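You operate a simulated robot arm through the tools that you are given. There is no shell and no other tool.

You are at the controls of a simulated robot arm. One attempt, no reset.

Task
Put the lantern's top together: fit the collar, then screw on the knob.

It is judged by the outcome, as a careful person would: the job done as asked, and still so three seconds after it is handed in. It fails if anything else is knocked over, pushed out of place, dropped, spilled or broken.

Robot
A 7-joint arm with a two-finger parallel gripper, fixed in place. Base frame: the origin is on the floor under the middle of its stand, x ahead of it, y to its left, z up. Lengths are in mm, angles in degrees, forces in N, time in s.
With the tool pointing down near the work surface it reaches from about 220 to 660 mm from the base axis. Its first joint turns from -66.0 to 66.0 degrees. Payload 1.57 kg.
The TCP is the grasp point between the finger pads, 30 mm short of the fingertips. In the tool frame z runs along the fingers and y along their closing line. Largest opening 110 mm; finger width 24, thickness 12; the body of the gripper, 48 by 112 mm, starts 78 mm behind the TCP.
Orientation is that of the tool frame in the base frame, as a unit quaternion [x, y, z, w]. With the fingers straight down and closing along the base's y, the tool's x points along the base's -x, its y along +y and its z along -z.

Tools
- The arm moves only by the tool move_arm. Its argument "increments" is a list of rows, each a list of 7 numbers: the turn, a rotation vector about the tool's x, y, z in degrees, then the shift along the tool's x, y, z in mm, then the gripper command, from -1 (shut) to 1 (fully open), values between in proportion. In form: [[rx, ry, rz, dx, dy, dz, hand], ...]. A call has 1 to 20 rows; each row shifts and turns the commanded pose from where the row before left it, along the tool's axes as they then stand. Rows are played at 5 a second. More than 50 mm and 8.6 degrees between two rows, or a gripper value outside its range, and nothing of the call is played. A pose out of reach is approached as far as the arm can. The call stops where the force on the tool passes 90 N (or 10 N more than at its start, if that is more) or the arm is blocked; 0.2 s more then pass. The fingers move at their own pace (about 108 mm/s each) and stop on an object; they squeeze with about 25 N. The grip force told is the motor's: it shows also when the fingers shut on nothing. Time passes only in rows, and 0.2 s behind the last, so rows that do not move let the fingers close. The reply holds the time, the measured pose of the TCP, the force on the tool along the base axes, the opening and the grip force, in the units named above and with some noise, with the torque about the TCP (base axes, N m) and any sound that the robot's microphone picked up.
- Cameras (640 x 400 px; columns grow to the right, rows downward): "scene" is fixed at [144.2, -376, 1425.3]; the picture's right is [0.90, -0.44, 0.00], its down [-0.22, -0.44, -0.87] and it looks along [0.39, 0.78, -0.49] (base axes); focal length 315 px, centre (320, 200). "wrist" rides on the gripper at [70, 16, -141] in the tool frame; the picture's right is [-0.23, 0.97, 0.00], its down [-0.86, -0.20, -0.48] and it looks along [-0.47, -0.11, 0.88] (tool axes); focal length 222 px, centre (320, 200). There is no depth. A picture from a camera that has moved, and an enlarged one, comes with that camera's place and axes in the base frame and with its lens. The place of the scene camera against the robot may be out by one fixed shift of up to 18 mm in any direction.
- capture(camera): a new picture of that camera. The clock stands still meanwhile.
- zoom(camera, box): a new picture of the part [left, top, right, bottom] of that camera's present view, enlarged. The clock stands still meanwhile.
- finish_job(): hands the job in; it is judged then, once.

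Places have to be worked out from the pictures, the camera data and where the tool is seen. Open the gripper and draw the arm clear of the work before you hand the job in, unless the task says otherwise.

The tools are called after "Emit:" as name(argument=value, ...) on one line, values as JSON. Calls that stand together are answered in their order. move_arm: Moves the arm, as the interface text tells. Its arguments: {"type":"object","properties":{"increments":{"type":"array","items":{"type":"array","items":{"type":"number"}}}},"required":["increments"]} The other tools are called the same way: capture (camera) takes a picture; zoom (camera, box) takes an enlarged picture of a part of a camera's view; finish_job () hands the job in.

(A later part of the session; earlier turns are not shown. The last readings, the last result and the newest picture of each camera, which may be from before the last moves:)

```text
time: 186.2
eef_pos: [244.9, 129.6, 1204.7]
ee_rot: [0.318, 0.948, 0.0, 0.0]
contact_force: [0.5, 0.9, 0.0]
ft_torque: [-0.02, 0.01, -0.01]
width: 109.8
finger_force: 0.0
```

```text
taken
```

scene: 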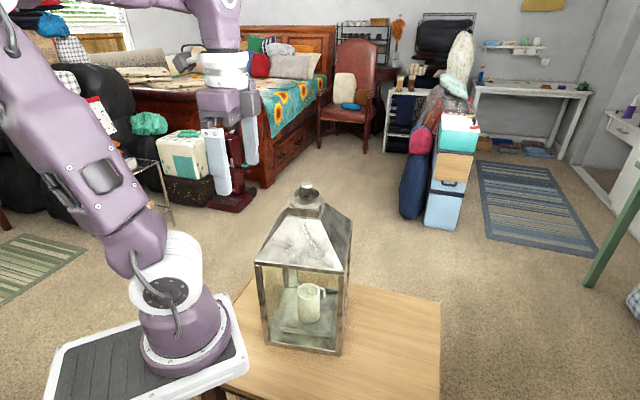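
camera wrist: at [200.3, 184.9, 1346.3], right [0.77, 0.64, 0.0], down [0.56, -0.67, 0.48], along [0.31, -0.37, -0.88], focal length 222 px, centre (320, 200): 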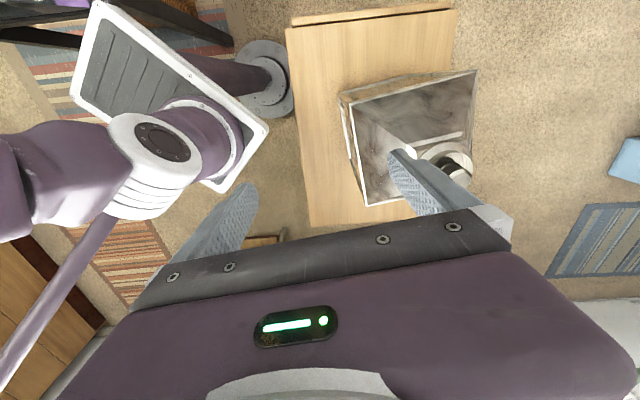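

The finger's outer face would be almost at the lantern face here, so I'll back off 35 mm and descend in stages with the tool vertical.

Emit:
move_arm(increments=[[0, 0, 0, 0, -35, 0, 1], [0, 0, 0, 0, 0, 40, 1], [0, 0, 0, 0, 0, 40, 1], [0, 0, 0, 0, 0, 40, 1], [0, 0, 0, 0, 0, 0, 1]])

Emit:
move_arm(increments=[[0, 0, 0, 0, 0, 30, 1], [0, 0, 0, 0, 0, 30, 1], [0, 0, 0, 0, 0, 30, 1], [0, 0, 0, 0, 0, 0, 1]])

Emit:
capture(camera="scene")

```text
time: 187.4
eef_pos: [224.5, 101.5, 1085.8]
ee_rot: [0.317, 0.948, -0.001, 0.0]
contact_force: [0.2, -0.5, 0.8]
ft_torque: [0.01, 0.0, 0.02]
width: 109.9
finger_force: 0.0
```

```text
time: 188.2
eef_pos: [216.3, 111.2, 1012.4]
ee_rot: [0.294, 0.956, -0.003, -0.009]
contact_force: [-5.4, 7.3, 20.0]
ft_torque: [-0.73, 0.81, -0.61]
width: 106.8
finger_force: 0.0
out of reach, approached as far as the arm can: row 3
stopped in row 3: the force on the tool passed its limit at 189 N (the readings are from after the stop); the commanded pose is now the measured one
```

```text
taken
```

scene: 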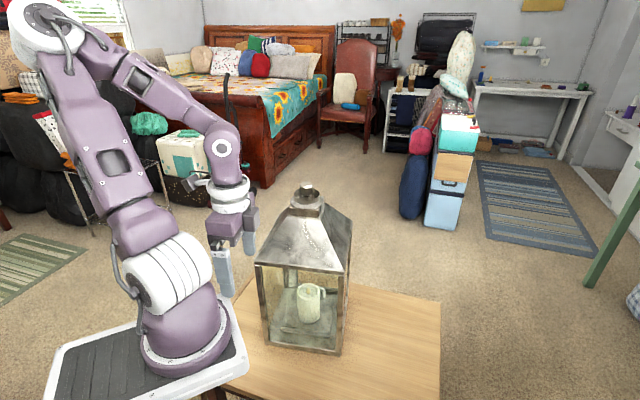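

The arm folded into its own shoulder there. The lantern wasn't touched and still stands in the same place. I'll back out upward carefully and give up pushing from this cramped side.

Emit:
move_arm(increments=[[0, 0, 0, 0, 0, -10, 1], [0, 0, 0, 0, 0, -15, 1], [0, 0, 0, 0, 0, 0, 1]])

Emit:
capture(camera="scene")

```text
time: 189.0
eef_pos: [218.7, 111.7, 1036.4]
ee_rot: [0.295, 0.956, -0.003, -0.009]
contact_force: [0.2, 0.4, -0.6]
ft_torque: [0.03, 0.01, -0.02]
width: 109.8
finger_force: 0.0
```

```text
taken
```

scene: 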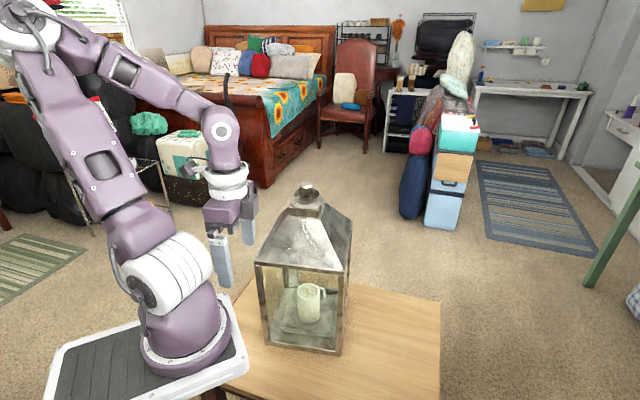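

Free again. I'll rise, straighten the tool and go back above the knob. I'll try a gentler way instead: grip the tight knob, lift the lantern a couple of mm and carry it back to its place.

Emit:
move_arm(increments=[[0, 0, 0, 0, 0, -40, 1], [0, 0, 0, 0, 0, -40, 1], [0, 0, 0, 0, 0, -40, 1], [0, 0, 0, 0, 0, -40, 1], [-0.61, -0.9, 0, 0, 0, 0, 1], [0, 0, 0, -19.8, 37.2, 0, 1], [0, 0, 0, -19.8, 37.2, 0, 1], [0, 0, 0, -19.8, 37.2, 0, 0.5], [0, 0, 0, -19.8, 37.2, 0, 0.3], [0, 0, 0, -19.9, 37.3, 0, 0.2], [0, 0, 0, 0, 0, 0, 0.2]])

Emit:
zoom(camera="wrist", box=[270, 100, 370, 200])

Emit:
capture(camera="scene")

```text
time: 191.4
eef_pos: [407.9, 208.9, 1196.4]
ee_rot: [0.294, 0.956, 0.0, 0.0]
contact_force: [0.0, 0.5, -0.3]
ft_torque: [0.03, 0.01, 0.01]
width: 66.2
finger_force: 0.1
```

```text
4.00 times, centred on (320, 150) of wrist
camera zoom: at [359.7, 261.4, 1338.3], right [0.74, 0.68, 0.0], down [0.59, -0.65, 0.48], along [0.33, -0.35, -0.88], focal length 888 px, centre (320, 400)
```

zoom: 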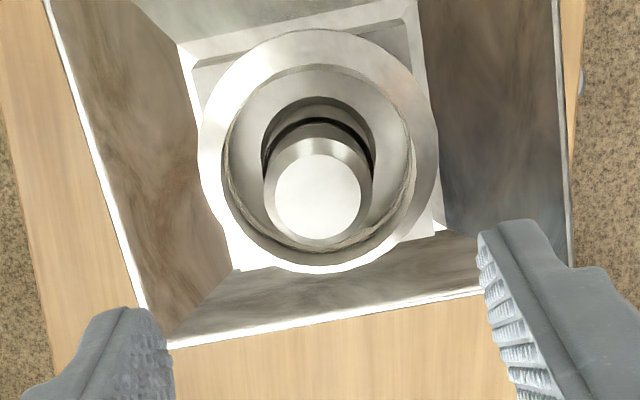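

```text
taken
```

scene: 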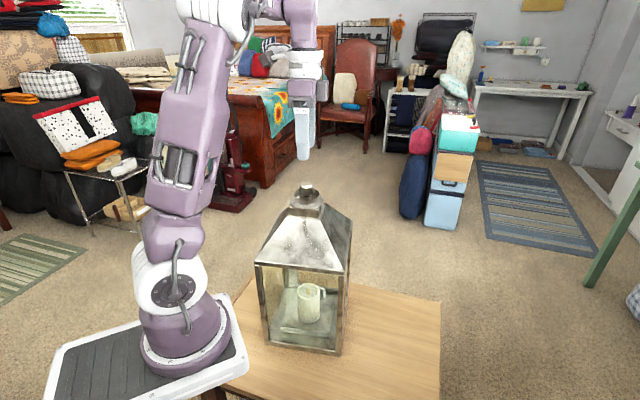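

The knob is 2.4 mm away in tool x. I'll correct, descend to a deeper grip height and close on it.

Emit:
move_arm(increments=[[0, 0, 0, 2.3, 0, 30, 0.2], [0, 0, 0, 0, 0, 30, 0.2], [0, 0, 0, 0, 0, 20, 0.0], [0, 0, 0, 0, 0, 9, -0.1], [0, 0, 0, 0, 0, 4, -0.1], [0, 0, 0, 0, 0, 0, -0.1]])

Emit:
zoom(camera="wrist", box=[270, 120, 370, 220])

Emit:
zoom(camera="scene", box=[280, 165, 330, 215])

```text
time: 192.8
eef_pos: [405.5, 210.5, 1102.4]
ee_rot: [0.295, 0.956, 0.0, 0.001]
contact_force: [0.3, -0.4, -0.2]
ft_torque: [-0.05, 0.01, 0.0]
width: 49.6
finger_force: 0.0
```

```text
4.00 times, centred on (320, 170) of wrist
camera zoom: at [357.8, 262.9, 1244.6], right [0.74, 0.68, 0.0], down [0.59, -0.65, 0.48], along [0.32, -0.35, -0.88], focal length 888 px, centre (320, 320)
```

zoom: 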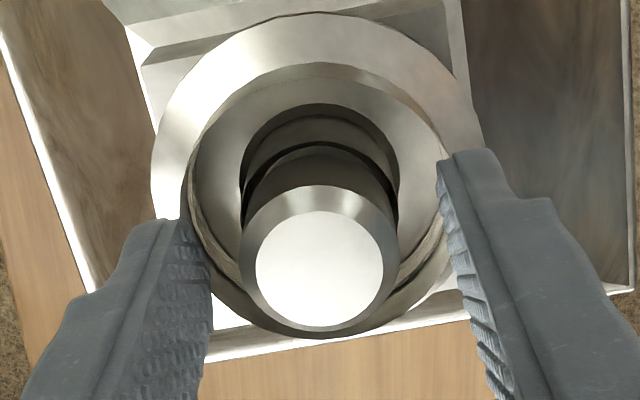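

```text
8.00 times, centred on (305, 190) of scene
camera zoom: at [144.2, -376.0, 1425.3], right [0.9, -0.44, 0.0], down [-0.22, -0.44, -0.87], along [0.39, 0.78, -0.49], focal length 2517 px, centre (440, 280)
```

zoom: 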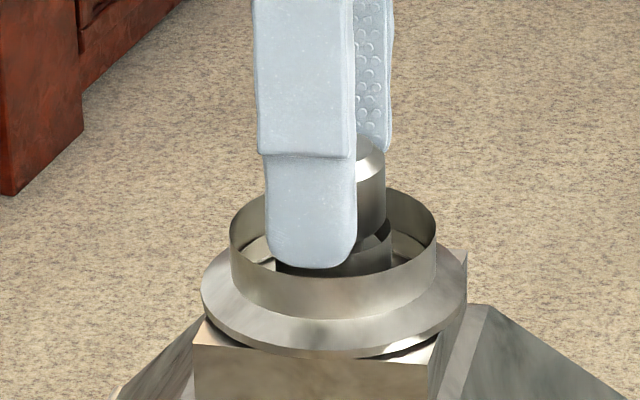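

Well centred. I'll close, then pull up in tiny steps to feel the weight.

Emit:
move_arm(increments=[[0, 0, 0, 0.2, 0, 0, -0.3], [0, 0, 0, 0, 0, 0, -0.45], [0, 0, 0, 0, 0, 0, -1], [0, 0, 0, 0, 0, 0, -1], [0, 0, 0, 0, 0, -0.3, -1], [0, 0, 0, 0, 0, 0, -1]])

Emit:
move_arm(increments=[[0, 0, 0, 0, 0, -0.3, -1], [0, 0, 0, 0, 0, 0, -1]])

Emit:
move_arm(increments=[[0, 0, 0, 0, 0, -0.3, -1], [0, 0, 0, 0, 0, 0, -1]])

```text
time: 194.2
eef_pos: [405.5, 211.4, 1102.4]
ee_rot: [0.295, 0.955, -0.002, 0.001]
contact_force: [-0.1, -2.3, -7.2]
ft_torque: [-0.03, 0.0, -0.03]
width: 30.6
finger_force: 24.5
```

```text
time: 194.8
eef_pos: [404.5, 209.7, 1104.6]
ee_rot: [0.294, 0.956, -0.001, 0.0]
contact_force: [-1.0, -1.4, -14.8]
ft_torque: [-0.03, 0.03, -0.08]
width: 30.9
finger_force: 24.4
```

```text
time: 195.4
eef_pos: [405.5, 210.7, 1104.1]
ee_rot: [0.295, 0.955, -0.001, 0.001]
contact_force: [-1.2, -0.3, -21.3]
ft_torque: [-0.02, 0.04, -0.14]
width: 30.4
finger_force: 24.8
```

The force is linear so far, at -21 N. I'll continue to see whether the lantern comes free or the grip slips.

Emit:
move_arm(increments=[[0, 0, 0, 0, 0, -0.3, -1], [0, 0, 0, 0, 0, 0, -1]])

Emit:
move_arm(increments=[[0, 0, 0, 0, 0, -0.3, -1], [0, 0, 0, 0, 0, 0, -1]])

Emit:
zoom(camera="scene", box=[280, 165, 330, 215])

```text
time: 196.0
eef_pos: [406.0, 211.1, 1104.2]
ee_rot: [0.294, 0.956, 0.0, 0.001]
contact_force: [-1.2, 0.1, -21.2]
ft_torque: [0.0, 0.08, -0.13]
width: 31.0
finger_force: 24.7
```

```text
time: 196.6
eef_pos: [405.9, 210.2, 1105.5]
ee_rot: [0.295, 0.955, 0.0, 0.001]
contact_force: [-1.9, 0.1, -20.5]
ft_torque: [-0.02, 0.07, -0.15]
width: 30.9
finger_force: 25.0
```

```text
8.00 times, centred on (305, 190) of scene
camera zoom: at [144.4, -375.9, 1425.3], right [0.9, -0.44, 0.0], down [-0.22, -0.44, -0.87], along [0.39, 0.78, -0.49], focal length 2517 px, centre (440, 280)
```

zoom: 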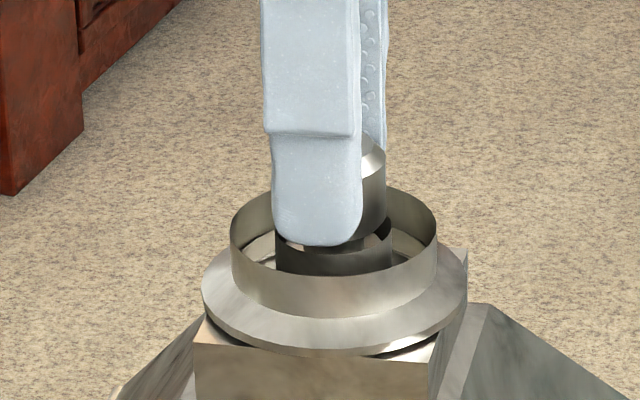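

The force saturates at -21 N, so either the lantern is lifting or the grip is slipping. I'll raise 1.5 mm more and compare pictures.

Emit:
move_arm(increments=[[0, 0, 0, 0, 0, -0.5, -1], [0, 0, 0, 0, 0, -0.5, -1], [0, 0, 0, 0, 0, -0.5, -1], [0, 0, 0, 0, 0, 0, -1]])

Emit:
zoom(camera="scene", box=[280, 165, 330, 215])

Emit:
zoom(camera="scene", box=[250, 320, 350, 370])

```text
time: 197.6
eef_pos: [406.0, 210.1, 1106.0]
ee_rot: [0.295, 0.955, -0.001, 0.001]
contact_force: [2.8, -0.5, -20.3]
ft_torque: [0.02, -0.09, -0.12]
width: 30.6
finger_force: 25.3
```

```text
8.00 times, centred on (305, 190) of scene
camera zoom: at [144.5, -375.9, 1425.3], right [0.9, -0.44, 0.0], down [-0.22, -0.44, -0.87], along [0.39, 0.78, -0.49], focal length 2517 px, centre (440, 280)
```

zoom: 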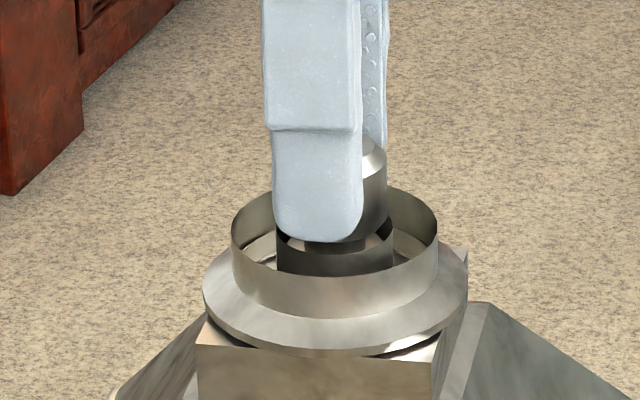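

```text
6.40 times, centred on (300, 345) of scene
camera zoom: at [144.5, -375.9, 1425.3], right [0.9, -0.44, 0.0], down [-0.22, -0.44, -0.87], along [0.39, 0.78, -0.49], focal length 2014 px, centre (448, -728)
```

zoom: 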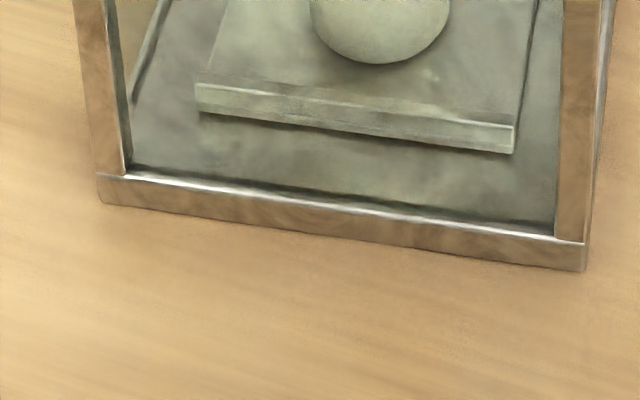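

The collar stayed at the same height, so the fingers are only slipping up the knob at about 21 N and lifting won't work. I'll release and instead make one low, gentle push on the accessible front-right face, near its front corner, which turns it back and returns most of the shift. First I'll rise clear and move to that side.

Emit:
move_arm(increments=[[0, 0, 0, 0, 0, 0.8, -1], [0, 0, 0, 0, 0, 0, -0.3], [0, 0, 0, 0, 0, 0, 0.1], [0, 0, 0, 0, 0, -15, 0.2], [0, 0, 0, 0, 0, -40, 0.2], [0, 0, 0, 0, 0, -40, 0.2], [0, 0, 0, -39.5, -18.1, 0, 0.2], [0, 0, 0, -39.5, -18.1, 0, 0.2], [0, 0, 0, -39.5, -18.1, 0, 0.2], [0, 0, 0, -39.5, -18.1, 0, 0.2], [0, 0, 0, -39.5, -18.1, 0, 0.5], [0, 0, 0, 0, 0, 0, 1]])

Emit:
capture(camera="scene")

Emit:
zoom(camera="scene", box=[240, 170, 370, 370])

Emit:
zoom(camera="scene", box=[285, 170, 325, 210])

```text
time: 200.2
eef_pos: [519.2, 22.5, 1201.0]
ee_rot: [0.295, 0.956, -0.001, 0.002]
contact_force: [-0.8, 0.3, -0.8]
ft_torque: [-0.01, 0.01, -0.01]
width: 110.0
finger_force: 0.1
```

```text
taken
```

scene: 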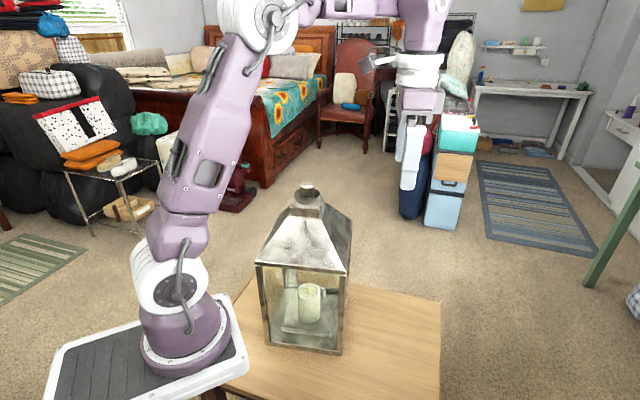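

```text
2.00 times, centred on (305, 270) of scene
camera zoom: at [144.2, -376.0, 1425.3], right [0.9, -0.44, 0.0], down [-0.22, -0.44, -0.87], along [0.39, 0.78, -0.49], focal length 629 px, centre (350, 60)
```

zoom: 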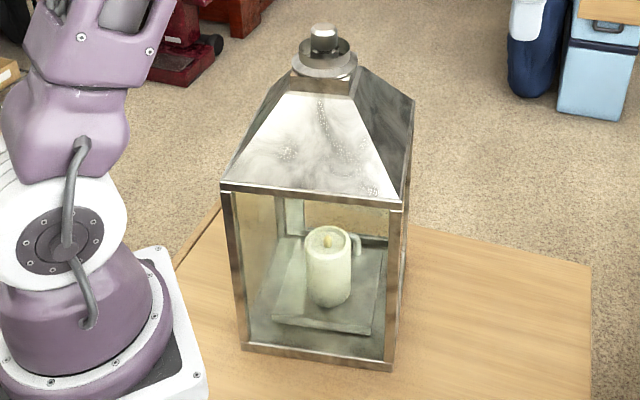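

```text
10.00 times, centred on (305, 190) of scene
camera zoom: at [144.2, -376.0, 1425.3], right [0.9, -0.44, 0.0], down [-0.22, -0.44, -0.87], along [0.39, 0.78, -0.49], focal length 3147 px, centre (470, 300)
```

zoom: 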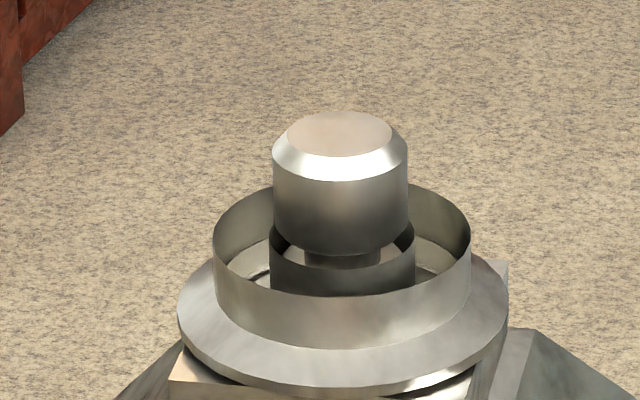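

The knob and collar are intact, and the lantern shifted only 1–2 mm more from the lift test. Now I'll rotate so that one open finger's outer face looks at the front-right face, and descend with about 35 mm of clearance.

Emit:
move_arm(increments=[[0, 0, -8.05, 0, 0, 0, 1], [0, 0, -8.05, 0, 0, 0, 1], [0, 0, -8.05, 0, 0, 0, 1], [0, 0, -8.05, 0, 0, 0, 1], [0, 0, -8.05, 0, 0, 0, 1], [0, 0, -8.05, 0, 0, 0, 1], [0, 0, -8.05, 0, 0, 0, 1], [0, 0, -8.05, 0, 0, 0, 1], [0, 0, -8.05, 0, 0, 0, 1], [0, 0, -8.05, 0, 0, 0, 1], [0, 0, -8.05, 0, 0, 0, 1], [0, 0, 0, 0, 0, 40, 1], [0, 0, 0, 0, 0, 40, 1], [0, 0, 0, 0, 0, 40, 1], [0, 0, 0, -5, -4.5, 40, 1], [0, 0, 0, 0, 0, 0, 1]])

Emit:
capture(camera="scene")

Emit:
capture(camera="wrist")

```text
time: 203.6
eef_pos: [525.2, 26.3, 1040.4]
ee_rot: [-0.455, 0.89, -0.001, 0.0]
contact_force: [0.2, 0.5, -0.1]
ft_torque: [0.02, 0.01, -0.03]
width: 110.1
finger_force: 0.2
```

```text
taken
```

scene: 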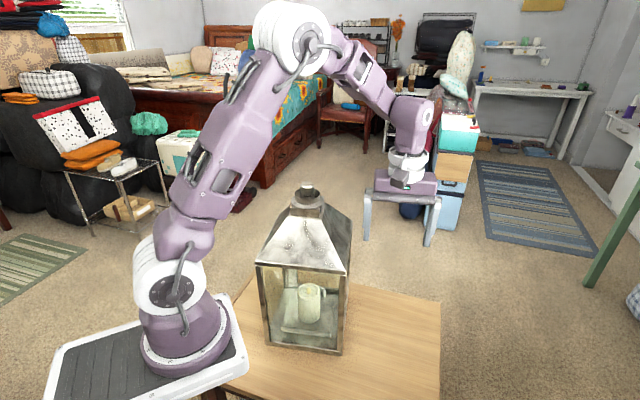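

```text
taken
camera wrist: at [472.1, -21.5, 1182.6], right [-0.66, 0.75, 0.0], down [0.66, 0.58, 0.48], along [0.36, 0.31, -0.88], focal length 222 px, centre (320, 200)
```

wrist: 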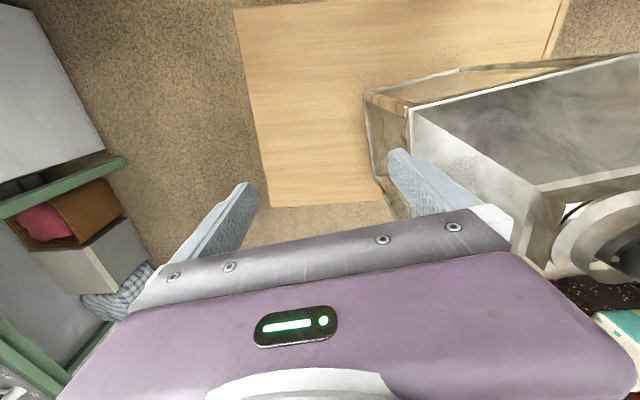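

The finger clears the lantern's side. I'll continue straight down in stages.

Emit:
move_arm(increments=[[0, 0, 0, 0, 0, 40, 1], [0, 0, 0, 0, 0, 40, 1], [0, 0, 0, 0, 0, 40, 1], [0, 0, 0, 0, 0, 40, 1], [0, 0, 0, 0, 0, 40, 1], [0, 0, 0, 0, 0, 0, 1]])

Emit:
move_arm(increments=[[0, 0, 0, 0, 0, 40, 1], [0, 0, 0, 0, 0, 40, 1], [0, 0, 0, 0, 0, 40, 1], [0, 0, 0, 0, 0, 34, 1], [0, 0, 0, 0, 0, 10, 1], [0, 0, 0, 0, 0, 0, 1]])

Emit:
zoom(camera="scene", box=[270, 250, 430, 370])

Emit:
capture(camera="wrist")

```text
time: 205.0
eef_pos: [525.1, 24.6, 839.0]
ee_rot: [-0.457, 0.89, -0.001, 0.0]
contact_force: [-0.4, 0.1, -0.2]
ft_torque: [0.03, 0.02, -0.01]
width: 110.0
finger_force: 0.0
```

```text
time: 206.4
eef_pos: [526.2, 25.3, 674.7]
ee_rot: [-0.456, 0.89, 0.0, 0.001]
contact_force: [0.3, 0.0, -0.7]
ft_torque: [0.0, -0.01, -0.02]
width: 110.0
finger_force: 0.0
```

```text
3.33 times, centred on (350, 310) of scene
camera zoom: at [144.2, -376.0, 1425.3], right [0.9, -0.44, 0.0], down [-0.22, -0.44, -0.87], along [0.39, 0.78, -0.49], focal length 1049 px, centre (220, -167)
```

zoom: 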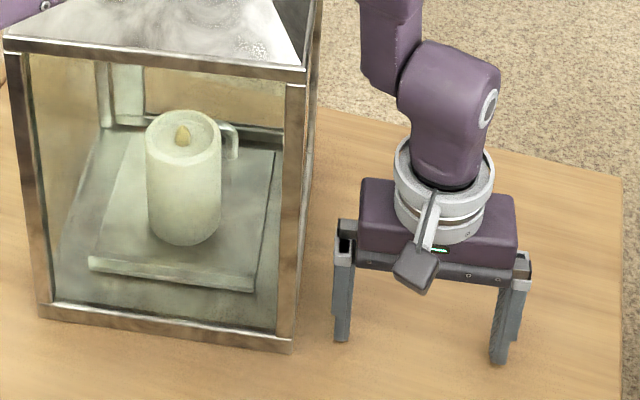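

```text
taken
camera wrist: at [472.3, -22.1, 817.1], right [-0.66, 0.75, 0.0], down [0.66, 0.58, 0.48], along [0.36, 0.31, -0.88], focal length 222 px, centre (320, 200)
```

wrist: 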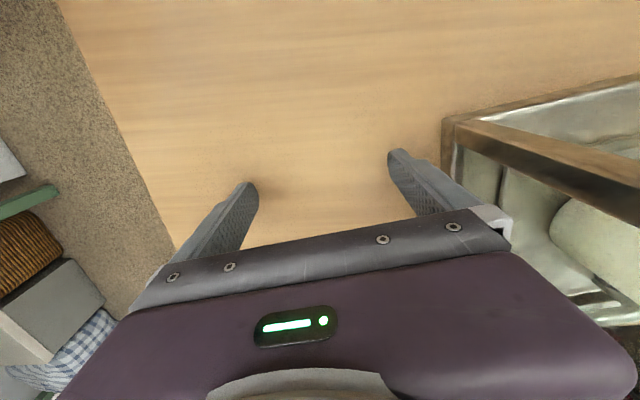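

The finger stands about 32 mm from the face near the front corner, at base height. I'll approach to just before contact.

Emit:
move_arm(increments=[[0, 0, 0, 0, 10, 0, 1], [0, 0, 0, 0, 10, 0, 1], [0, 0, 0, 0, 5, 0, 1], [0, 0, 0, 0, 2, 0, 1], [0, 0, 0, 0, 0, 0, 1]])

Emit:
zoom(camera="scene", box=[300, 290, 400, 370])

```text
time: 207.6
eef_pos: [503.4, 40.7, 676.2]
ee_rot: [-0.457, 0.89, -0.001, 0.001]
contact_force: [-1.0, 0.2, -0.5]
ft_torque: [-0.02, -0.01, -0.02]
width: 110.1
finger_force: 0.2
```

```text
5.00 times, centred on (350, 330) of scene
camera zoom: at [144.2, -376.0, 1425.3], right [0.9, -0.44, 0.0], down [-0.22, -0.44, -0.87], along [0.39, 0.78, -0.49], focal length 1573 px, centre (170, -450)
```

zoom: 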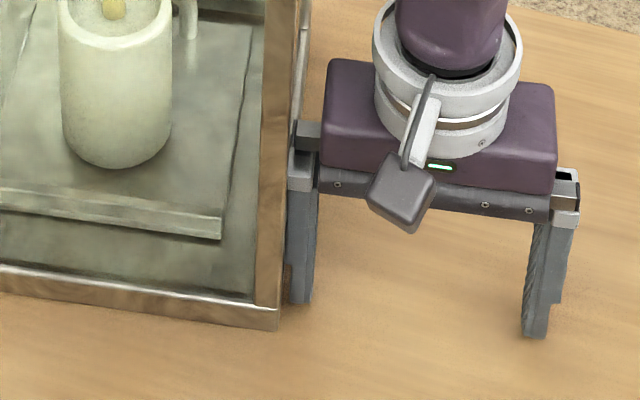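

Nearly touching and no force yet. I'll push slowly in 1.5 mm steps.

Emit:
move_arm(increments=[[0, 0, 0, 0, 1.5, 0, 1], [0, 0, 0, 0, 1.5, 0, 1], [0, 0, 0, 0, 1.5, 0, 1], [0, 0, 0, 0, 0, 0, 1]])

Emit:
move_arm(increments=[[0, 0, 0, 0, 1.5, 0, 1], [0, 0, 0, 0, 1.5, 0, 1], [0, 0, 0, 0, 1.5, 0, 1], [0, 0, 0, 0, 0, 0, 1]])

Emit:
zoom(camera="scene", box=[240, 170, 400, 370])

```text
time: 208.6
eef_pos: [500.0, 42.2, 676.4]
ee_rot: [-0.456, 0.89, 0.0, 0.001]
contact_force: [5.3, -6.8, -3.7]
ft_torque: [0.49, 0.32, 0.19]
width: 102.3
finger_force: 0.1
```

```text
time: 209.6
eef_pos: [495.7, 46.4, 676.7]
ee_rot: [-0.456, 0.89, 0.0, -0.001]
contact_force: [8.6, -12.7, 7.7]
ft_torque: [1.29, 1.14, 0.54]
width: 97.6
finger_force: 0.1
```

```text
2.00 times, centred on (320, 270) of scene
camera zoom: at [144.3, -376.3, 1425.2], right [0.9, -0.44, 0.0], down [-0.22, -0.44, -0.87], along [0.39, 0.78, -0.49], focal length 629 px, centre (320, 60)
```

zoom: 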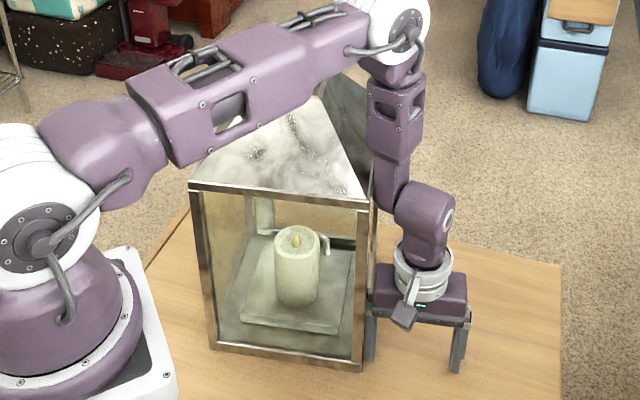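

Pushing with an open finger just back-drives it: the width dropped to 97 mm. Closed fingers won't yield, and on this side there is room to tilt. I'll back off, close, turn 90° and lean the fingertips towards the lantern.

Emit:
move_arm(increments=[[0, 0, 0, 0, -15, 0, 1], [0, 0, 0, 0, -30, 0, 0.5], [0, 0, 0, 0, 0, -25, -1], [0, 0, -7.5, 0, 0, 0, -1], [0, 0, -7.5, 0, 0, 0, -1], [0, 0, -7.5, 0, 0, 0, -1], [0, 0, -7.5, 0, 0, 0, -1], [0, 0, -7.5, 0, 0, 0, -1], [0, 0, -7.5, 0, 0, 0, -1], [0, 0, -7.5, 0, 0, 0, -1], [0, 0, -7.5, 0, 0, 0, -1], [0, 0, -7.5, 0, 0, 0, -1], [0, 0, -7.5, 0, 0, 0, -1], [0, 0, -7.5, 0, 0, 0, -1], [0, 0, -7.5, 0, 0, 0, -1], [0, -7, 0, 0, 0, 0, -1], [0, -7, 0, 0, 0, 0, -1], [0, -7, 0, 0, 0, 0, -1], [0, 0, 0, 0, 0, 0, -1]])

Emit:
zoom(camera="scene", box=[250, 190, 430, 370])

Emit:
capture(camera="wrist")

```text
time: 213.6
eef_pos: [532.4, 20.6, 702.2]
ee_rot: [0.936, -0.301, -0.174, -0.056]
contact_force: [0.3, -1.2, 0.4]
ft_torque: [0.02, -0.01, 0.0]
width: 0.0
finger_force: 21.4
```

```text
2.22 times, centred on (340, 280) of scene
camera zoom: at [144.2, -376.0, 1425.3], right [0.9, -0.44, 0.0], down [-0.22, -0.44, -0.87], along [0.39, 0.78, -0.49], focal length 699 px, centre (276, 22)
```

zoom: 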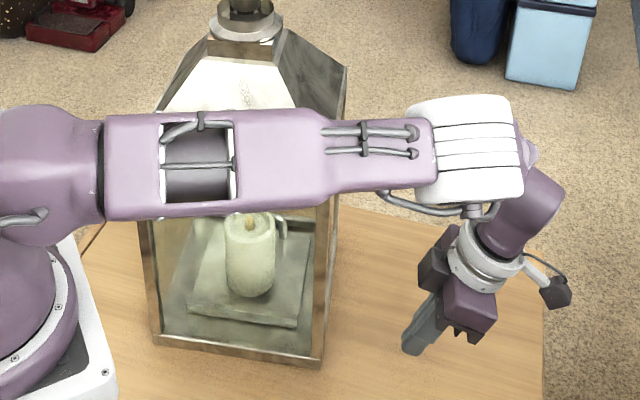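

```text
taken
camera wrist: at [617.5, -61.4, 809.3], right [-0.74, -0.67, 0.08], down [-0.39, 0.53, 0.75], along [-0.54, 0.53, -0.65], focal length 222 px, centre (320, 200)
```

wrist: 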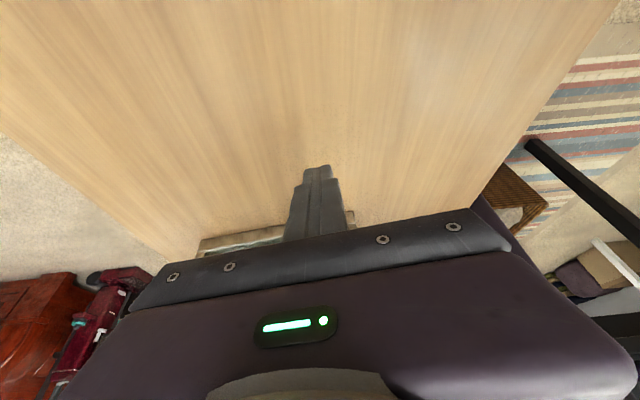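

With this tilt the arm's elbow dropped low and close to the lantern, so I won't move in like that. I'll undo the tilt and rotation first.

Emit:
move_arm(increments=[[0, 7, 0, 0, 0, 0, -1], [0, 7, 0, 0, 0, 0, -1], [0, 7, 0, 0, 0, 0, -1], [0, 0, 7.5, 0, 0, 0, -1], [0, 0, 7.5, 0, 0, 0, -1], [0, 0, 7.5, 0, 0, 0, -1], [0, 0, 7.5, 0, 0, 0, -1], [0, 0, 7.5, 0, 0, 0, -1], [0, 0, 7.5, 0, 0, 0, -1], [0, 0, 7.5, 0, 0, 0, -1], [0, 0, 7.5, 0, 0, 0, -1], [0, 0, 7.5, 0, 0, 0, -1], [0, 0, 7.5, 0, 0, 0, -1], [0, 0, 7.5, 0, 0, 0, -1], [0, 0, 7.5, 0, 0, 0, -1], [0, 0, 0, 0, 0, 0, -1]])

Emit:
capture(camera="scene")

Emit:
zoom(camera="scene", box=[250, 190, 430, 370])

```text
time: 217.0
eef_pos: [533.2, 20.8, 701.9]
ee_rot: [-0.455, 0.89, -0.001, 0.0]
contact_force: [0.8, -0.5, 0.3]
ft_torque: [-0.02, 0.01, 0.0]
width: 0.1
finger_force: 21.1
```

```text
taken
```

scene: 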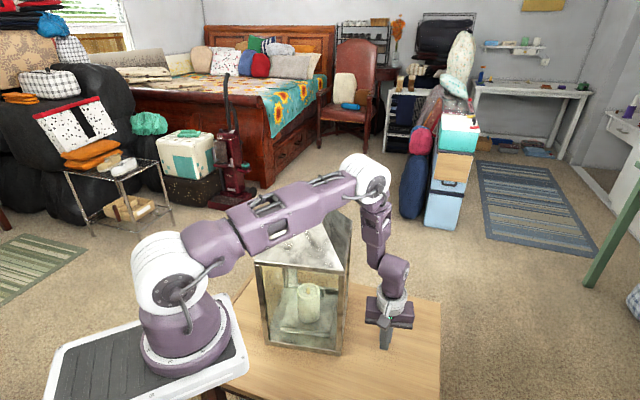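

```text
2.22 times, centred on (340, 280) of scene
camera zoom: at [144.2, -376.0, 1425.3], right [0.9, -0.44, 0.0], down [-0.22, -0.44, -0.87], along [0.39, 0.78, -0.49], focal length 699 px, centre (276, 22)
```

zoom: 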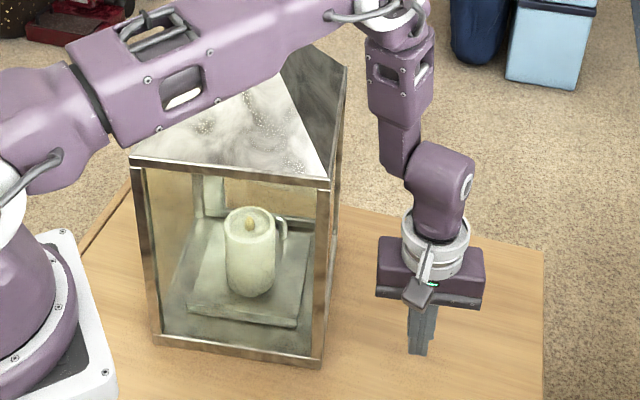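

The arm is back in its good configuration. I'll use the rigid end of the gripper body to push on the front corner post, with the fingers closed and clear of the lantern. First I'm moving to about 30 mm before contact.

Emit:
move_arm(increments=[[0, 0, 0, 34, 0, 0, -1], [0, 0, 0, 0, 11, 13, -1], [0, 0, 0, 0, 11, 13, -1], [0, 0, 0, 0, 0, 0, -1]])

Emit:
zoom(camera="scene", box=[280, 230, 420, 370])

Emit:
capture(camera="wrist")

```text
time: 218.0
eef_pos: [495.5, 4.7, 675.7]
ee_rot: [-0.455, 0.891, -0.001, 0.0]
contact_force: [0.2, 0.2, 1.0]
ft_torque: [0.01, 0.02, -0.02]
width: 0.0
finger_force: 21.3
```

```text
2.86 times, centred on (350, 300) of scene
camera zoom: at [144.2, -376.0, 1425.3], right [0.9, -0.44, 0.0], down [-0.22, -0.44, -0.87], along [0.39, 0.78, -0.49], focal length 899 px, centre (234, -86)
```

zoom: 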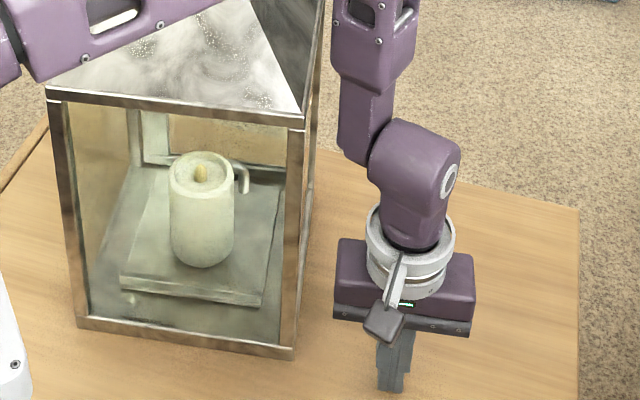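

```text
taken
camera wrist: at [441.7, -42.1, 817.2], right [-0.66, 0.75, 0.0], down [0.66, 0.58, 0.48], along [0.36, 0.31, -0.88], focal length 222 px, centre (320, 200)
```

wrist: 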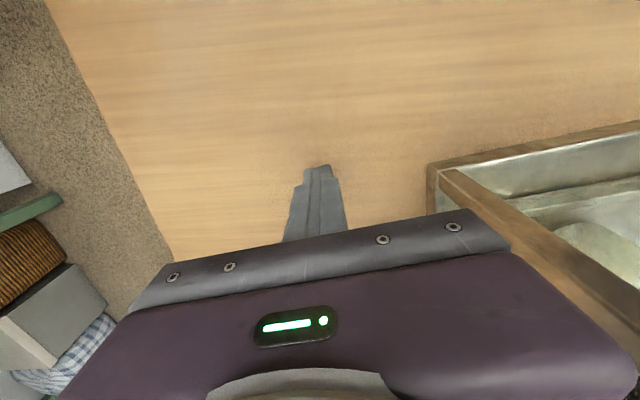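

There's about 27 mm of gap to the corner post. I'll approach slowly and look for first contact.

Emit:
move_arm(increments=[[0, 0, 0, 0, 8, 0, -1], [0, 0, 0, 0, 8, 0, -1], [0, 0, 0, 0, 6, 0, -1], [0, 0, 0, 0, 3, 0, -1], [0, 0, 0, 0, 2, 0, -1], [0, 0, 0, 0, 0, 0, -1]])

Emit:
move_arm(increments=[[0, 0, 0, 0, 2, 0, -1], [0, 0, 0, 0, 2, 0, -1], [0, 0, 0, 0, 0, 0, -1]])

Emit:
zoom(camera="scene", box=[280, 230, 420, 370])

```text
time: 219.4
eef_pos: [473.4, 19.5, 675.4]
ee_rot: [-0.455, 0.89, -0.001, 0.0]
contact_force: [0.0, -0.4, 0.6]
ft_torque: [0.0, 0.07, -0.02]
width: 0.3
finger_force: 21.6
```

```text
time: 220.2
eef_pos: [470.2, 23.2, 675.4]
ee_rot: [-0.456, 0.89, -0.001, 0.0]
contact_force: [0.5, -0.3, -0.8]
ft_torque: [-0.04, 0.0, 0.0]
width: 0.0
finger_force: 21.4
```

```text
2.86 times, centred on (350, 300) of scene
camera zoom: at [144.3, -376.4, 1425.2], right [0.9, -0.44, 0.0], down [-0.22, -0.44, -0.87], along [0.39, 0.78, -0.49], focal length 899 px, centre (234, -86)
```

zoom: 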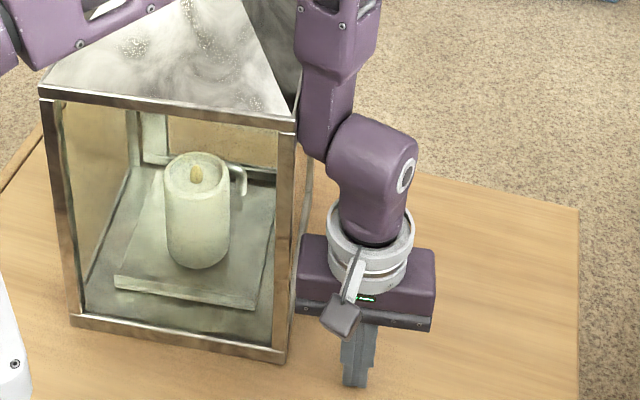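

The lantern has begun to slide and turn back, with its front corner moving about 10 mm. The body contact doesn't show on the force sensor, so I'll go in small visual steps and push about 7 mm more.

Emit:
move_arm(increments=[[0, 0, 0, 0, 2, 0, -1], [0, 0, 0, 0, 2, 0, -1], [0, 0, 0, 0, 2, 0, -1], [0, 0, 0, 0, 1, 0, -1], [0, 0, 0, 0, 0, 0, -1]])

Emit:
zoom(camera="scene", box=[240, 230, 380, 370])

```text
time: 221.4
eef_pos: [463.8, 26.8, 675.4]
ee_rot: [-0.457, 0.89, -0.001, 0.0]
contact_force: [-0.1, -0.3, 0.1]
ft_torque: [-0.03, 0.01, 0.01]
width: 0.0
finger_force: 20.9
```

```text
2.86 times, centred on (310, 300) of scene
camera zoom: at [144.3, -376.5, 1425.1], right [0.9, -0.44, 0.0], down [-0.22, -0.44, -0.87], along [0.39, 0.78, -0.49], focal length 899 px, centre (349, -86)
```

zoom: 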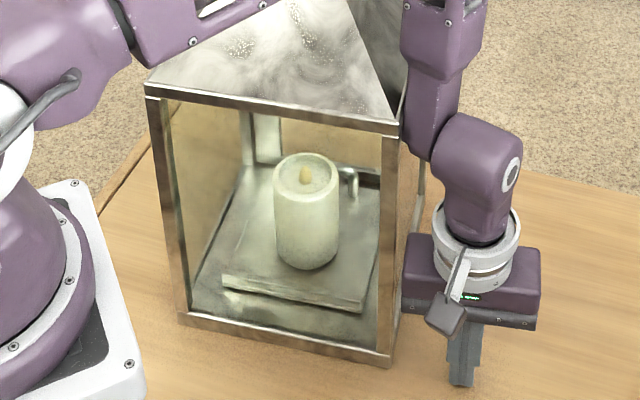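

It's working as expected: about 1.2° and 5 mm for that step. I'll push about 6 mm more on this side.

Emit:
move_arm(increments=[[0, 0, 0, 0, 2, 0, -1], [0, 0, 0, 0, 2, 0, -1], [0, 0, 0, 0, 2, 0, -1], [0, 0, 0, 0, 1, 0, -1], [0, 0, 0, 0, 0, 0, -1]])

Emit:
zoom(camera="scene", box=[240, 230, 380, 370])

```text
time: 222.6
eef_pos: [458.1, 30.5, 675.7]
ee_rot: [-0.455, 0.89, -0.001, 0.0]
contact_force: [-0.7, 0.0, 0.3]
ft_torque: [-0.02, -0.01, 0.0]
width: 0.0
finger_force: 21.6
```

```text
2.86 times, centred on (310, 300) of scene
camera zoom: at [144.2, -376.5, 1425.1], right [0.9, -0.44, 0.0], down [-0.22, -0.44, -0.87], along [0.39, 0.78, -0.49], focal length 899 px, centre (349, -86)
```

zoom: 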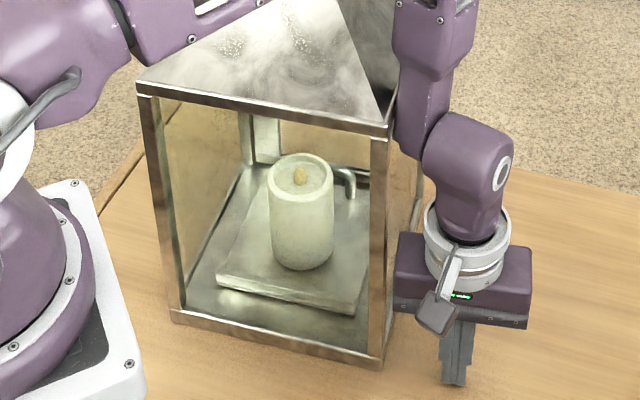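

The front-right side is done: the remaining offset is about 26 mm towards the far side, with 6–7° of turn. I'll back away, go round to the robot-facing side at a larger radius and set up a tilted closed-finger push on its bottom rail, which will give me force readings.

Emit:
move_arm(increments=[[0, 0, 0, 0, -20, 0, -1], [0, 0, 0, 0, -40, 0, -1], [0, 0, 0, 0, 0, -25, -1], [0, 0, 0, 30.1, 26.6, 0, -1], [0, 0, 0, 30.1, 26.6, 0, -1], [0, 0, 0, 30.1, 26.6, 0, -1], [0, 0, 0, 30.1, 26.6, 0, -1], [0, 0, 4.3, 0, 0, 0, -1], [0, -8.5, 0, 0, 0, 0, -1], [0, -8.5, 0, 0, 0, 0, -1], [0, 0, 0, 0, 0, 0, -1]])

Emit:
capture(camera="scene")

Emit:
zoom(camera="scene", box=[230, 190, 390, 390])

Emit:
capture(camera="wrist")

```text
time: 225.0
eef_pos: [349.0, -39.5, 700.4]
ee_rot: [-0.418, 0.896, 0.062, 0.135]
contact_force: [-0.4, 0.0, -0.2]
ft_torque: [-0.02, 0.0, -0.01]
width: 0.0
finger_force: 21.5
```

```text
taken
```

scene: 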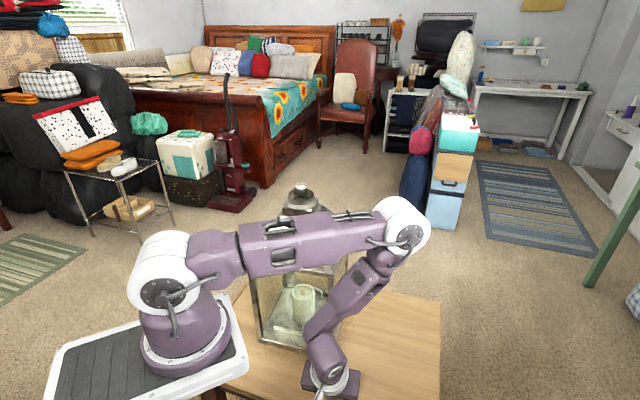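

```text
2.00 times, centred on (310, 290) of scene
camera zoom: at [144.2, -376.0, 1425.3], right [0.9, -0.44, 0.0], down [-0.22, -0.44, -0.87], along [0.39, 0.78, -0.49], focal length 629 px, centre (340, 20)
```

zoom: 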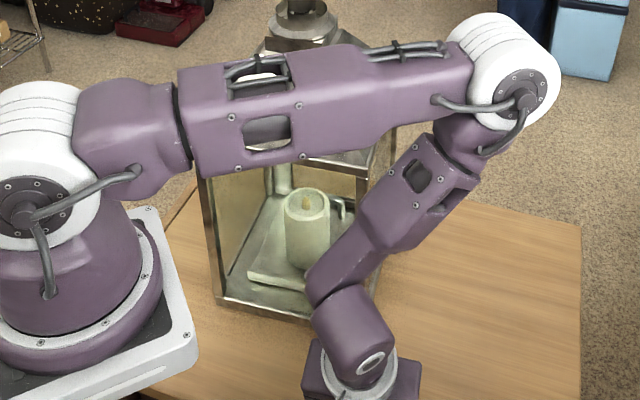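

```text
taken
camera wrist: at [268.7, -111.6, 815.5], right [-0.61, 0.79, 0.07], down [0.59, 0.39, 0.71], along [0.54, 0.47, -0.7], focal length 222 px, centre (320, 200)
```

wrist: 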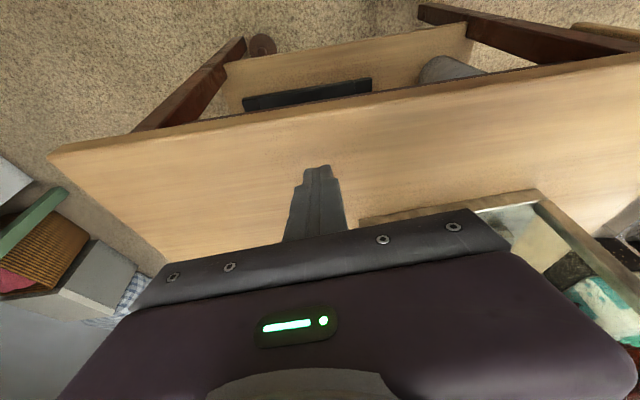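

The robot-facing side is out of the question, because there the elbow would pass right over the knob. Pushing the front corner along +y would work, though, if the fingertips lean in and the arm stays on the open side. I'll try that posture well away from the lantern first and see where the elbow goes.

Emit:
move_arm(increments=[[0, 0, 0, 13.7, -45.4, -4.2, -1], [0, 0, 0, 13.7, -45.4, -4.2, -1], [-2.19, 0, -7.17, 0, 0, 0, -1], [-2.19, 0, -7.17, 0, 0, 0, -1], [-2.19, 0, -7.17, 0, 0, 0, -1], [-2.19, 0, -7.17, 0, 0, 0, -1], [-2.19, 0, -7.17, 0, 0, 0, -1], [-2.19, 0, -7.17, 0, 0, 0, -1], [0, 0, 0, 0, 0, 0, -1]])

Emit:
capture(camera="scene")

Emit:
capture(camera="wrist")

```text
time: 227.0
eef_pos: [401.8, -119.5, 700.2]
ee_rot: [0.73, -0.668, -0.108, -0.099]
contact_force: [-0.8, 0.5, -0.1]
ft_torque: [0.01, -0.01, -0.01]
width: 0.0
finger_force: 21.1
```

```text
taken
```

scene: 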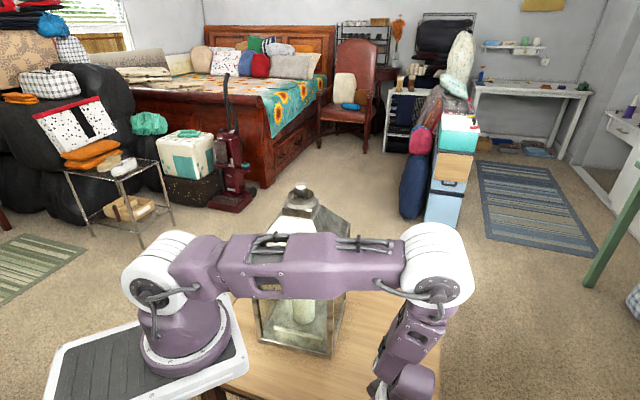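

```text
taken
camera wrist: at [395.3, -228.6, 816.4], right [-0.99, 0.13, 0.06], down [0.14, 0.69, 0.71], along [0.05, 0.71, -0.7], focal length 222 px, centre (320, 200)
```

wrist: 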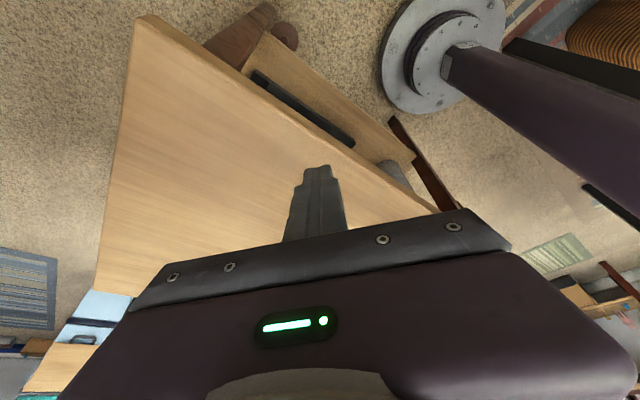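

In this posture the elbow stays above the wrist on the open side, well away from the lantern. I'll approach the front bottom corner along +y and stop about 30 mm short.

Emit:
move_arm(increments=[[0, 0, 0, -33.2, -4.5, 10.15, -1], [0, 0, 0, -33.2, -4.5, 10.15, -1], [0, 0, 0, -33.2, -4.5, 10.15, -1], [0, 0, 0, -33.2, -4.5, 10.15, -1], [0, 0, 0, 3.4, 0, 11, -1], [0, 0, 0, 3.3, 0, 11, -1], [0, 0, 0, 0, 0, 0, -1]])

Emit:
zoom(camera="scene", box=[240, 200, 440, 390])

Emit:
capture(camera="wrist")

```text
time: 228.6
eef_pos: [406.1, 20.7, 678.5]
ee_rot: [0.729, -0.669, -0.107, -0.098]
contact_force: [-0.7, 0.2, 0.3]
ft_torque: [0.01, -0.03, -0.03]
width: 0.0
finger_force: 21.4
```

```text
2.11 times, centred on (340, 295) of scene
camera zoom: at [144.2, -376.0, 1425.3], right [0.9, -0.44, 0.0], down [-0.22, -0.44, -0.87], along [0.39, 0.78, -0.49], focal length 662 px, centre (278, 0)
```

zoom: 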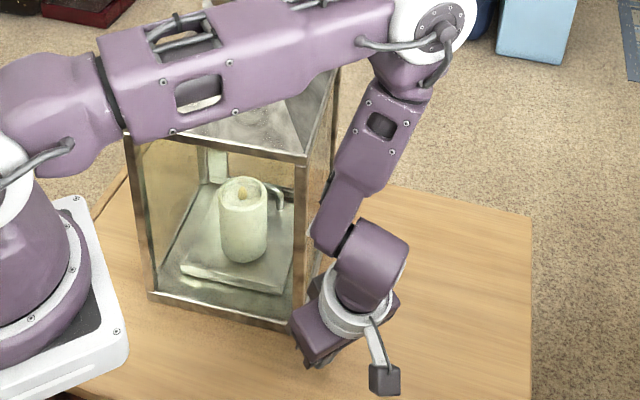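

```text
taken
camera wrist: at [400.9, -88.1, 792.8], right [-0.99, 0.13, 0.06], down [0.14, 0.69, 0.71], along [0.05, 0.71, -0.7], focal length 222 px, centre (320, 200)
```

wrist: 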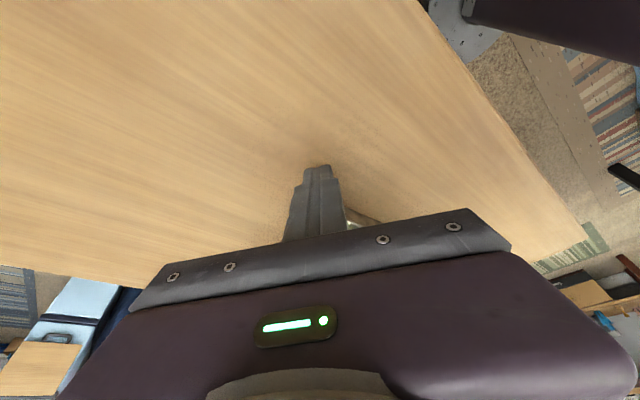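

The posture stays clear. I'll approach the corner slowly and feel for contact.

Emit:
move_arm(increments=[[0, 0, 0, -7.65, 0, 2.34, -1], [0, 0, 0, -7.65, 0, 2.34, -1], [0, 0, 0, -4.78, 0, 1.46, -1], [0, 0, 0, -2.87, 0, 0.88, -1], [0, 0, 0, 0, 0, 0, -1]])

Emit:
move_arm(increments=[[0, 0, 0, -1.91, 0, 0.58, -1], [0, 0, 0, -1.91, 0, 0.58, -1], [0, 0, 0, 0, 0, 0, -1]])

Emit:
move_arm(increments=[[0, 0, 0, -1.91, 0, 0.58, -1], [0, 0, 0, -1.91, 0, 0.58, -1], [0, 0, 0, 0, 0, 0, -1]])

Emit:
zoom(camera="scene", box=[240, 200, 400, 390])

```text
time: 229.8
eef_pos: [404.4, 45.0, 677.7]
ee_rot: [0.729, -0.668, -0.107, -0.099]
contact_force: [0.2, 0.3, -0.4]
ft_torque: [0.03, 0.0, 0.02]
width: 0.0
finger_force: 20.9
```

```text
time: 230.6
eef_pos: [405.9, 48.8, 676.9]
ee_rot: [0.729, -0.669, -0.108, -0.1]
contact_force: [1.3, -10.6, 5.0]
ft_torque: [-0.21, 0.0, 0.0]
width: 0.0
finger_force: 21.2
```

```text
time: 231.4
eef_pos: [404.9, 53.6, 678.0]
ee_rot: [0.729, -0.668, -0.108, -0.1]
contact_force: [0.0, -10.7, 8.4]
ft_torque: [-0.07, 0.03, 0.02]
width: 0.0
finger_force: 20.9
```

```text
2.11 times, centred on (320, 295) of scene
camera zoom: at [144.1, -376.2, 1425.2], right [0.9, -0.44, 0.0], down [-0.22, -0.44, -0.87], along [0.39, 0.78, -0.49], focal length 662 px, centre (320, 0)
```

zoom: 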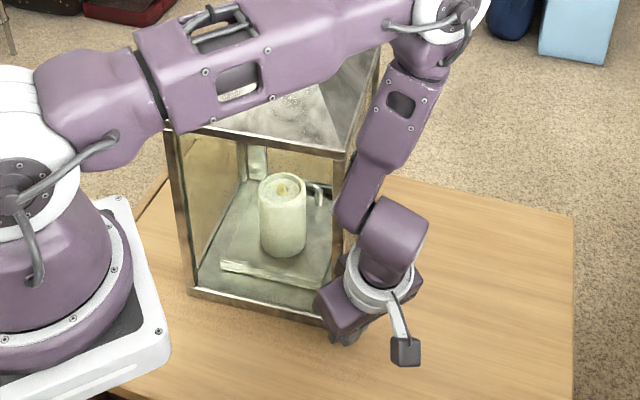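

Contact at about 11 N, and the lantern slides steadily. I'll continue pushing along +y in 2 mm steps, checking the picture every 8 mm.

Emit:
move_arm(increments=[[0, 0, 0, -1.91, 0, 0.58, -1], [0, 0, 0, -1.91, 0, 0.58, -1], [0, 0, 0, -1.91, 0, 0.58, -1], [0, 0, 0, -1.91, 0, 0.58, -1], [0, 0, 0, 0, 0, 0, -1]])

Emit:
zoom(camera="scene", box=[230, 180, 390, 370])

```text
time: 232.6
eef_pos: [404.2, 59.1, 678.1]
ee_rot: [0.729, -0.669, -0.106, -0.1]
contact_force: [2.2, -25.1, 19.7]
ft_torque: [-0.23, 0.0, 0.03]
width: 0.0
finger_force: 21.1
```

```text
2.11 times, centred on (310, 275) of scene
camera zoom: at [144.0, -376.5, 1425.2], right [0.9, -0.44, 0.0], down [-0.22, -0.44, -0.87], along [0.39, 0.78, -0.49], focal length 662 px, centre (341, 42)
```

zoom: 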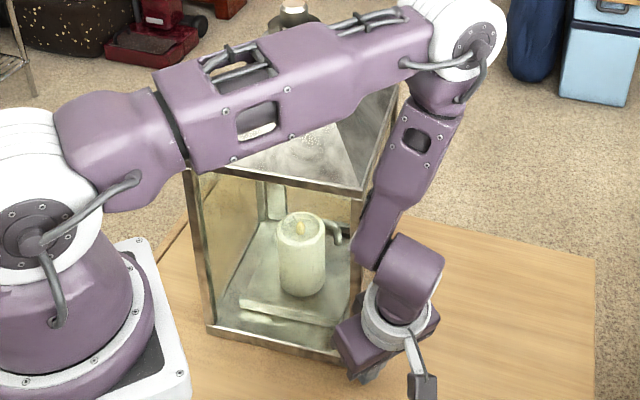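

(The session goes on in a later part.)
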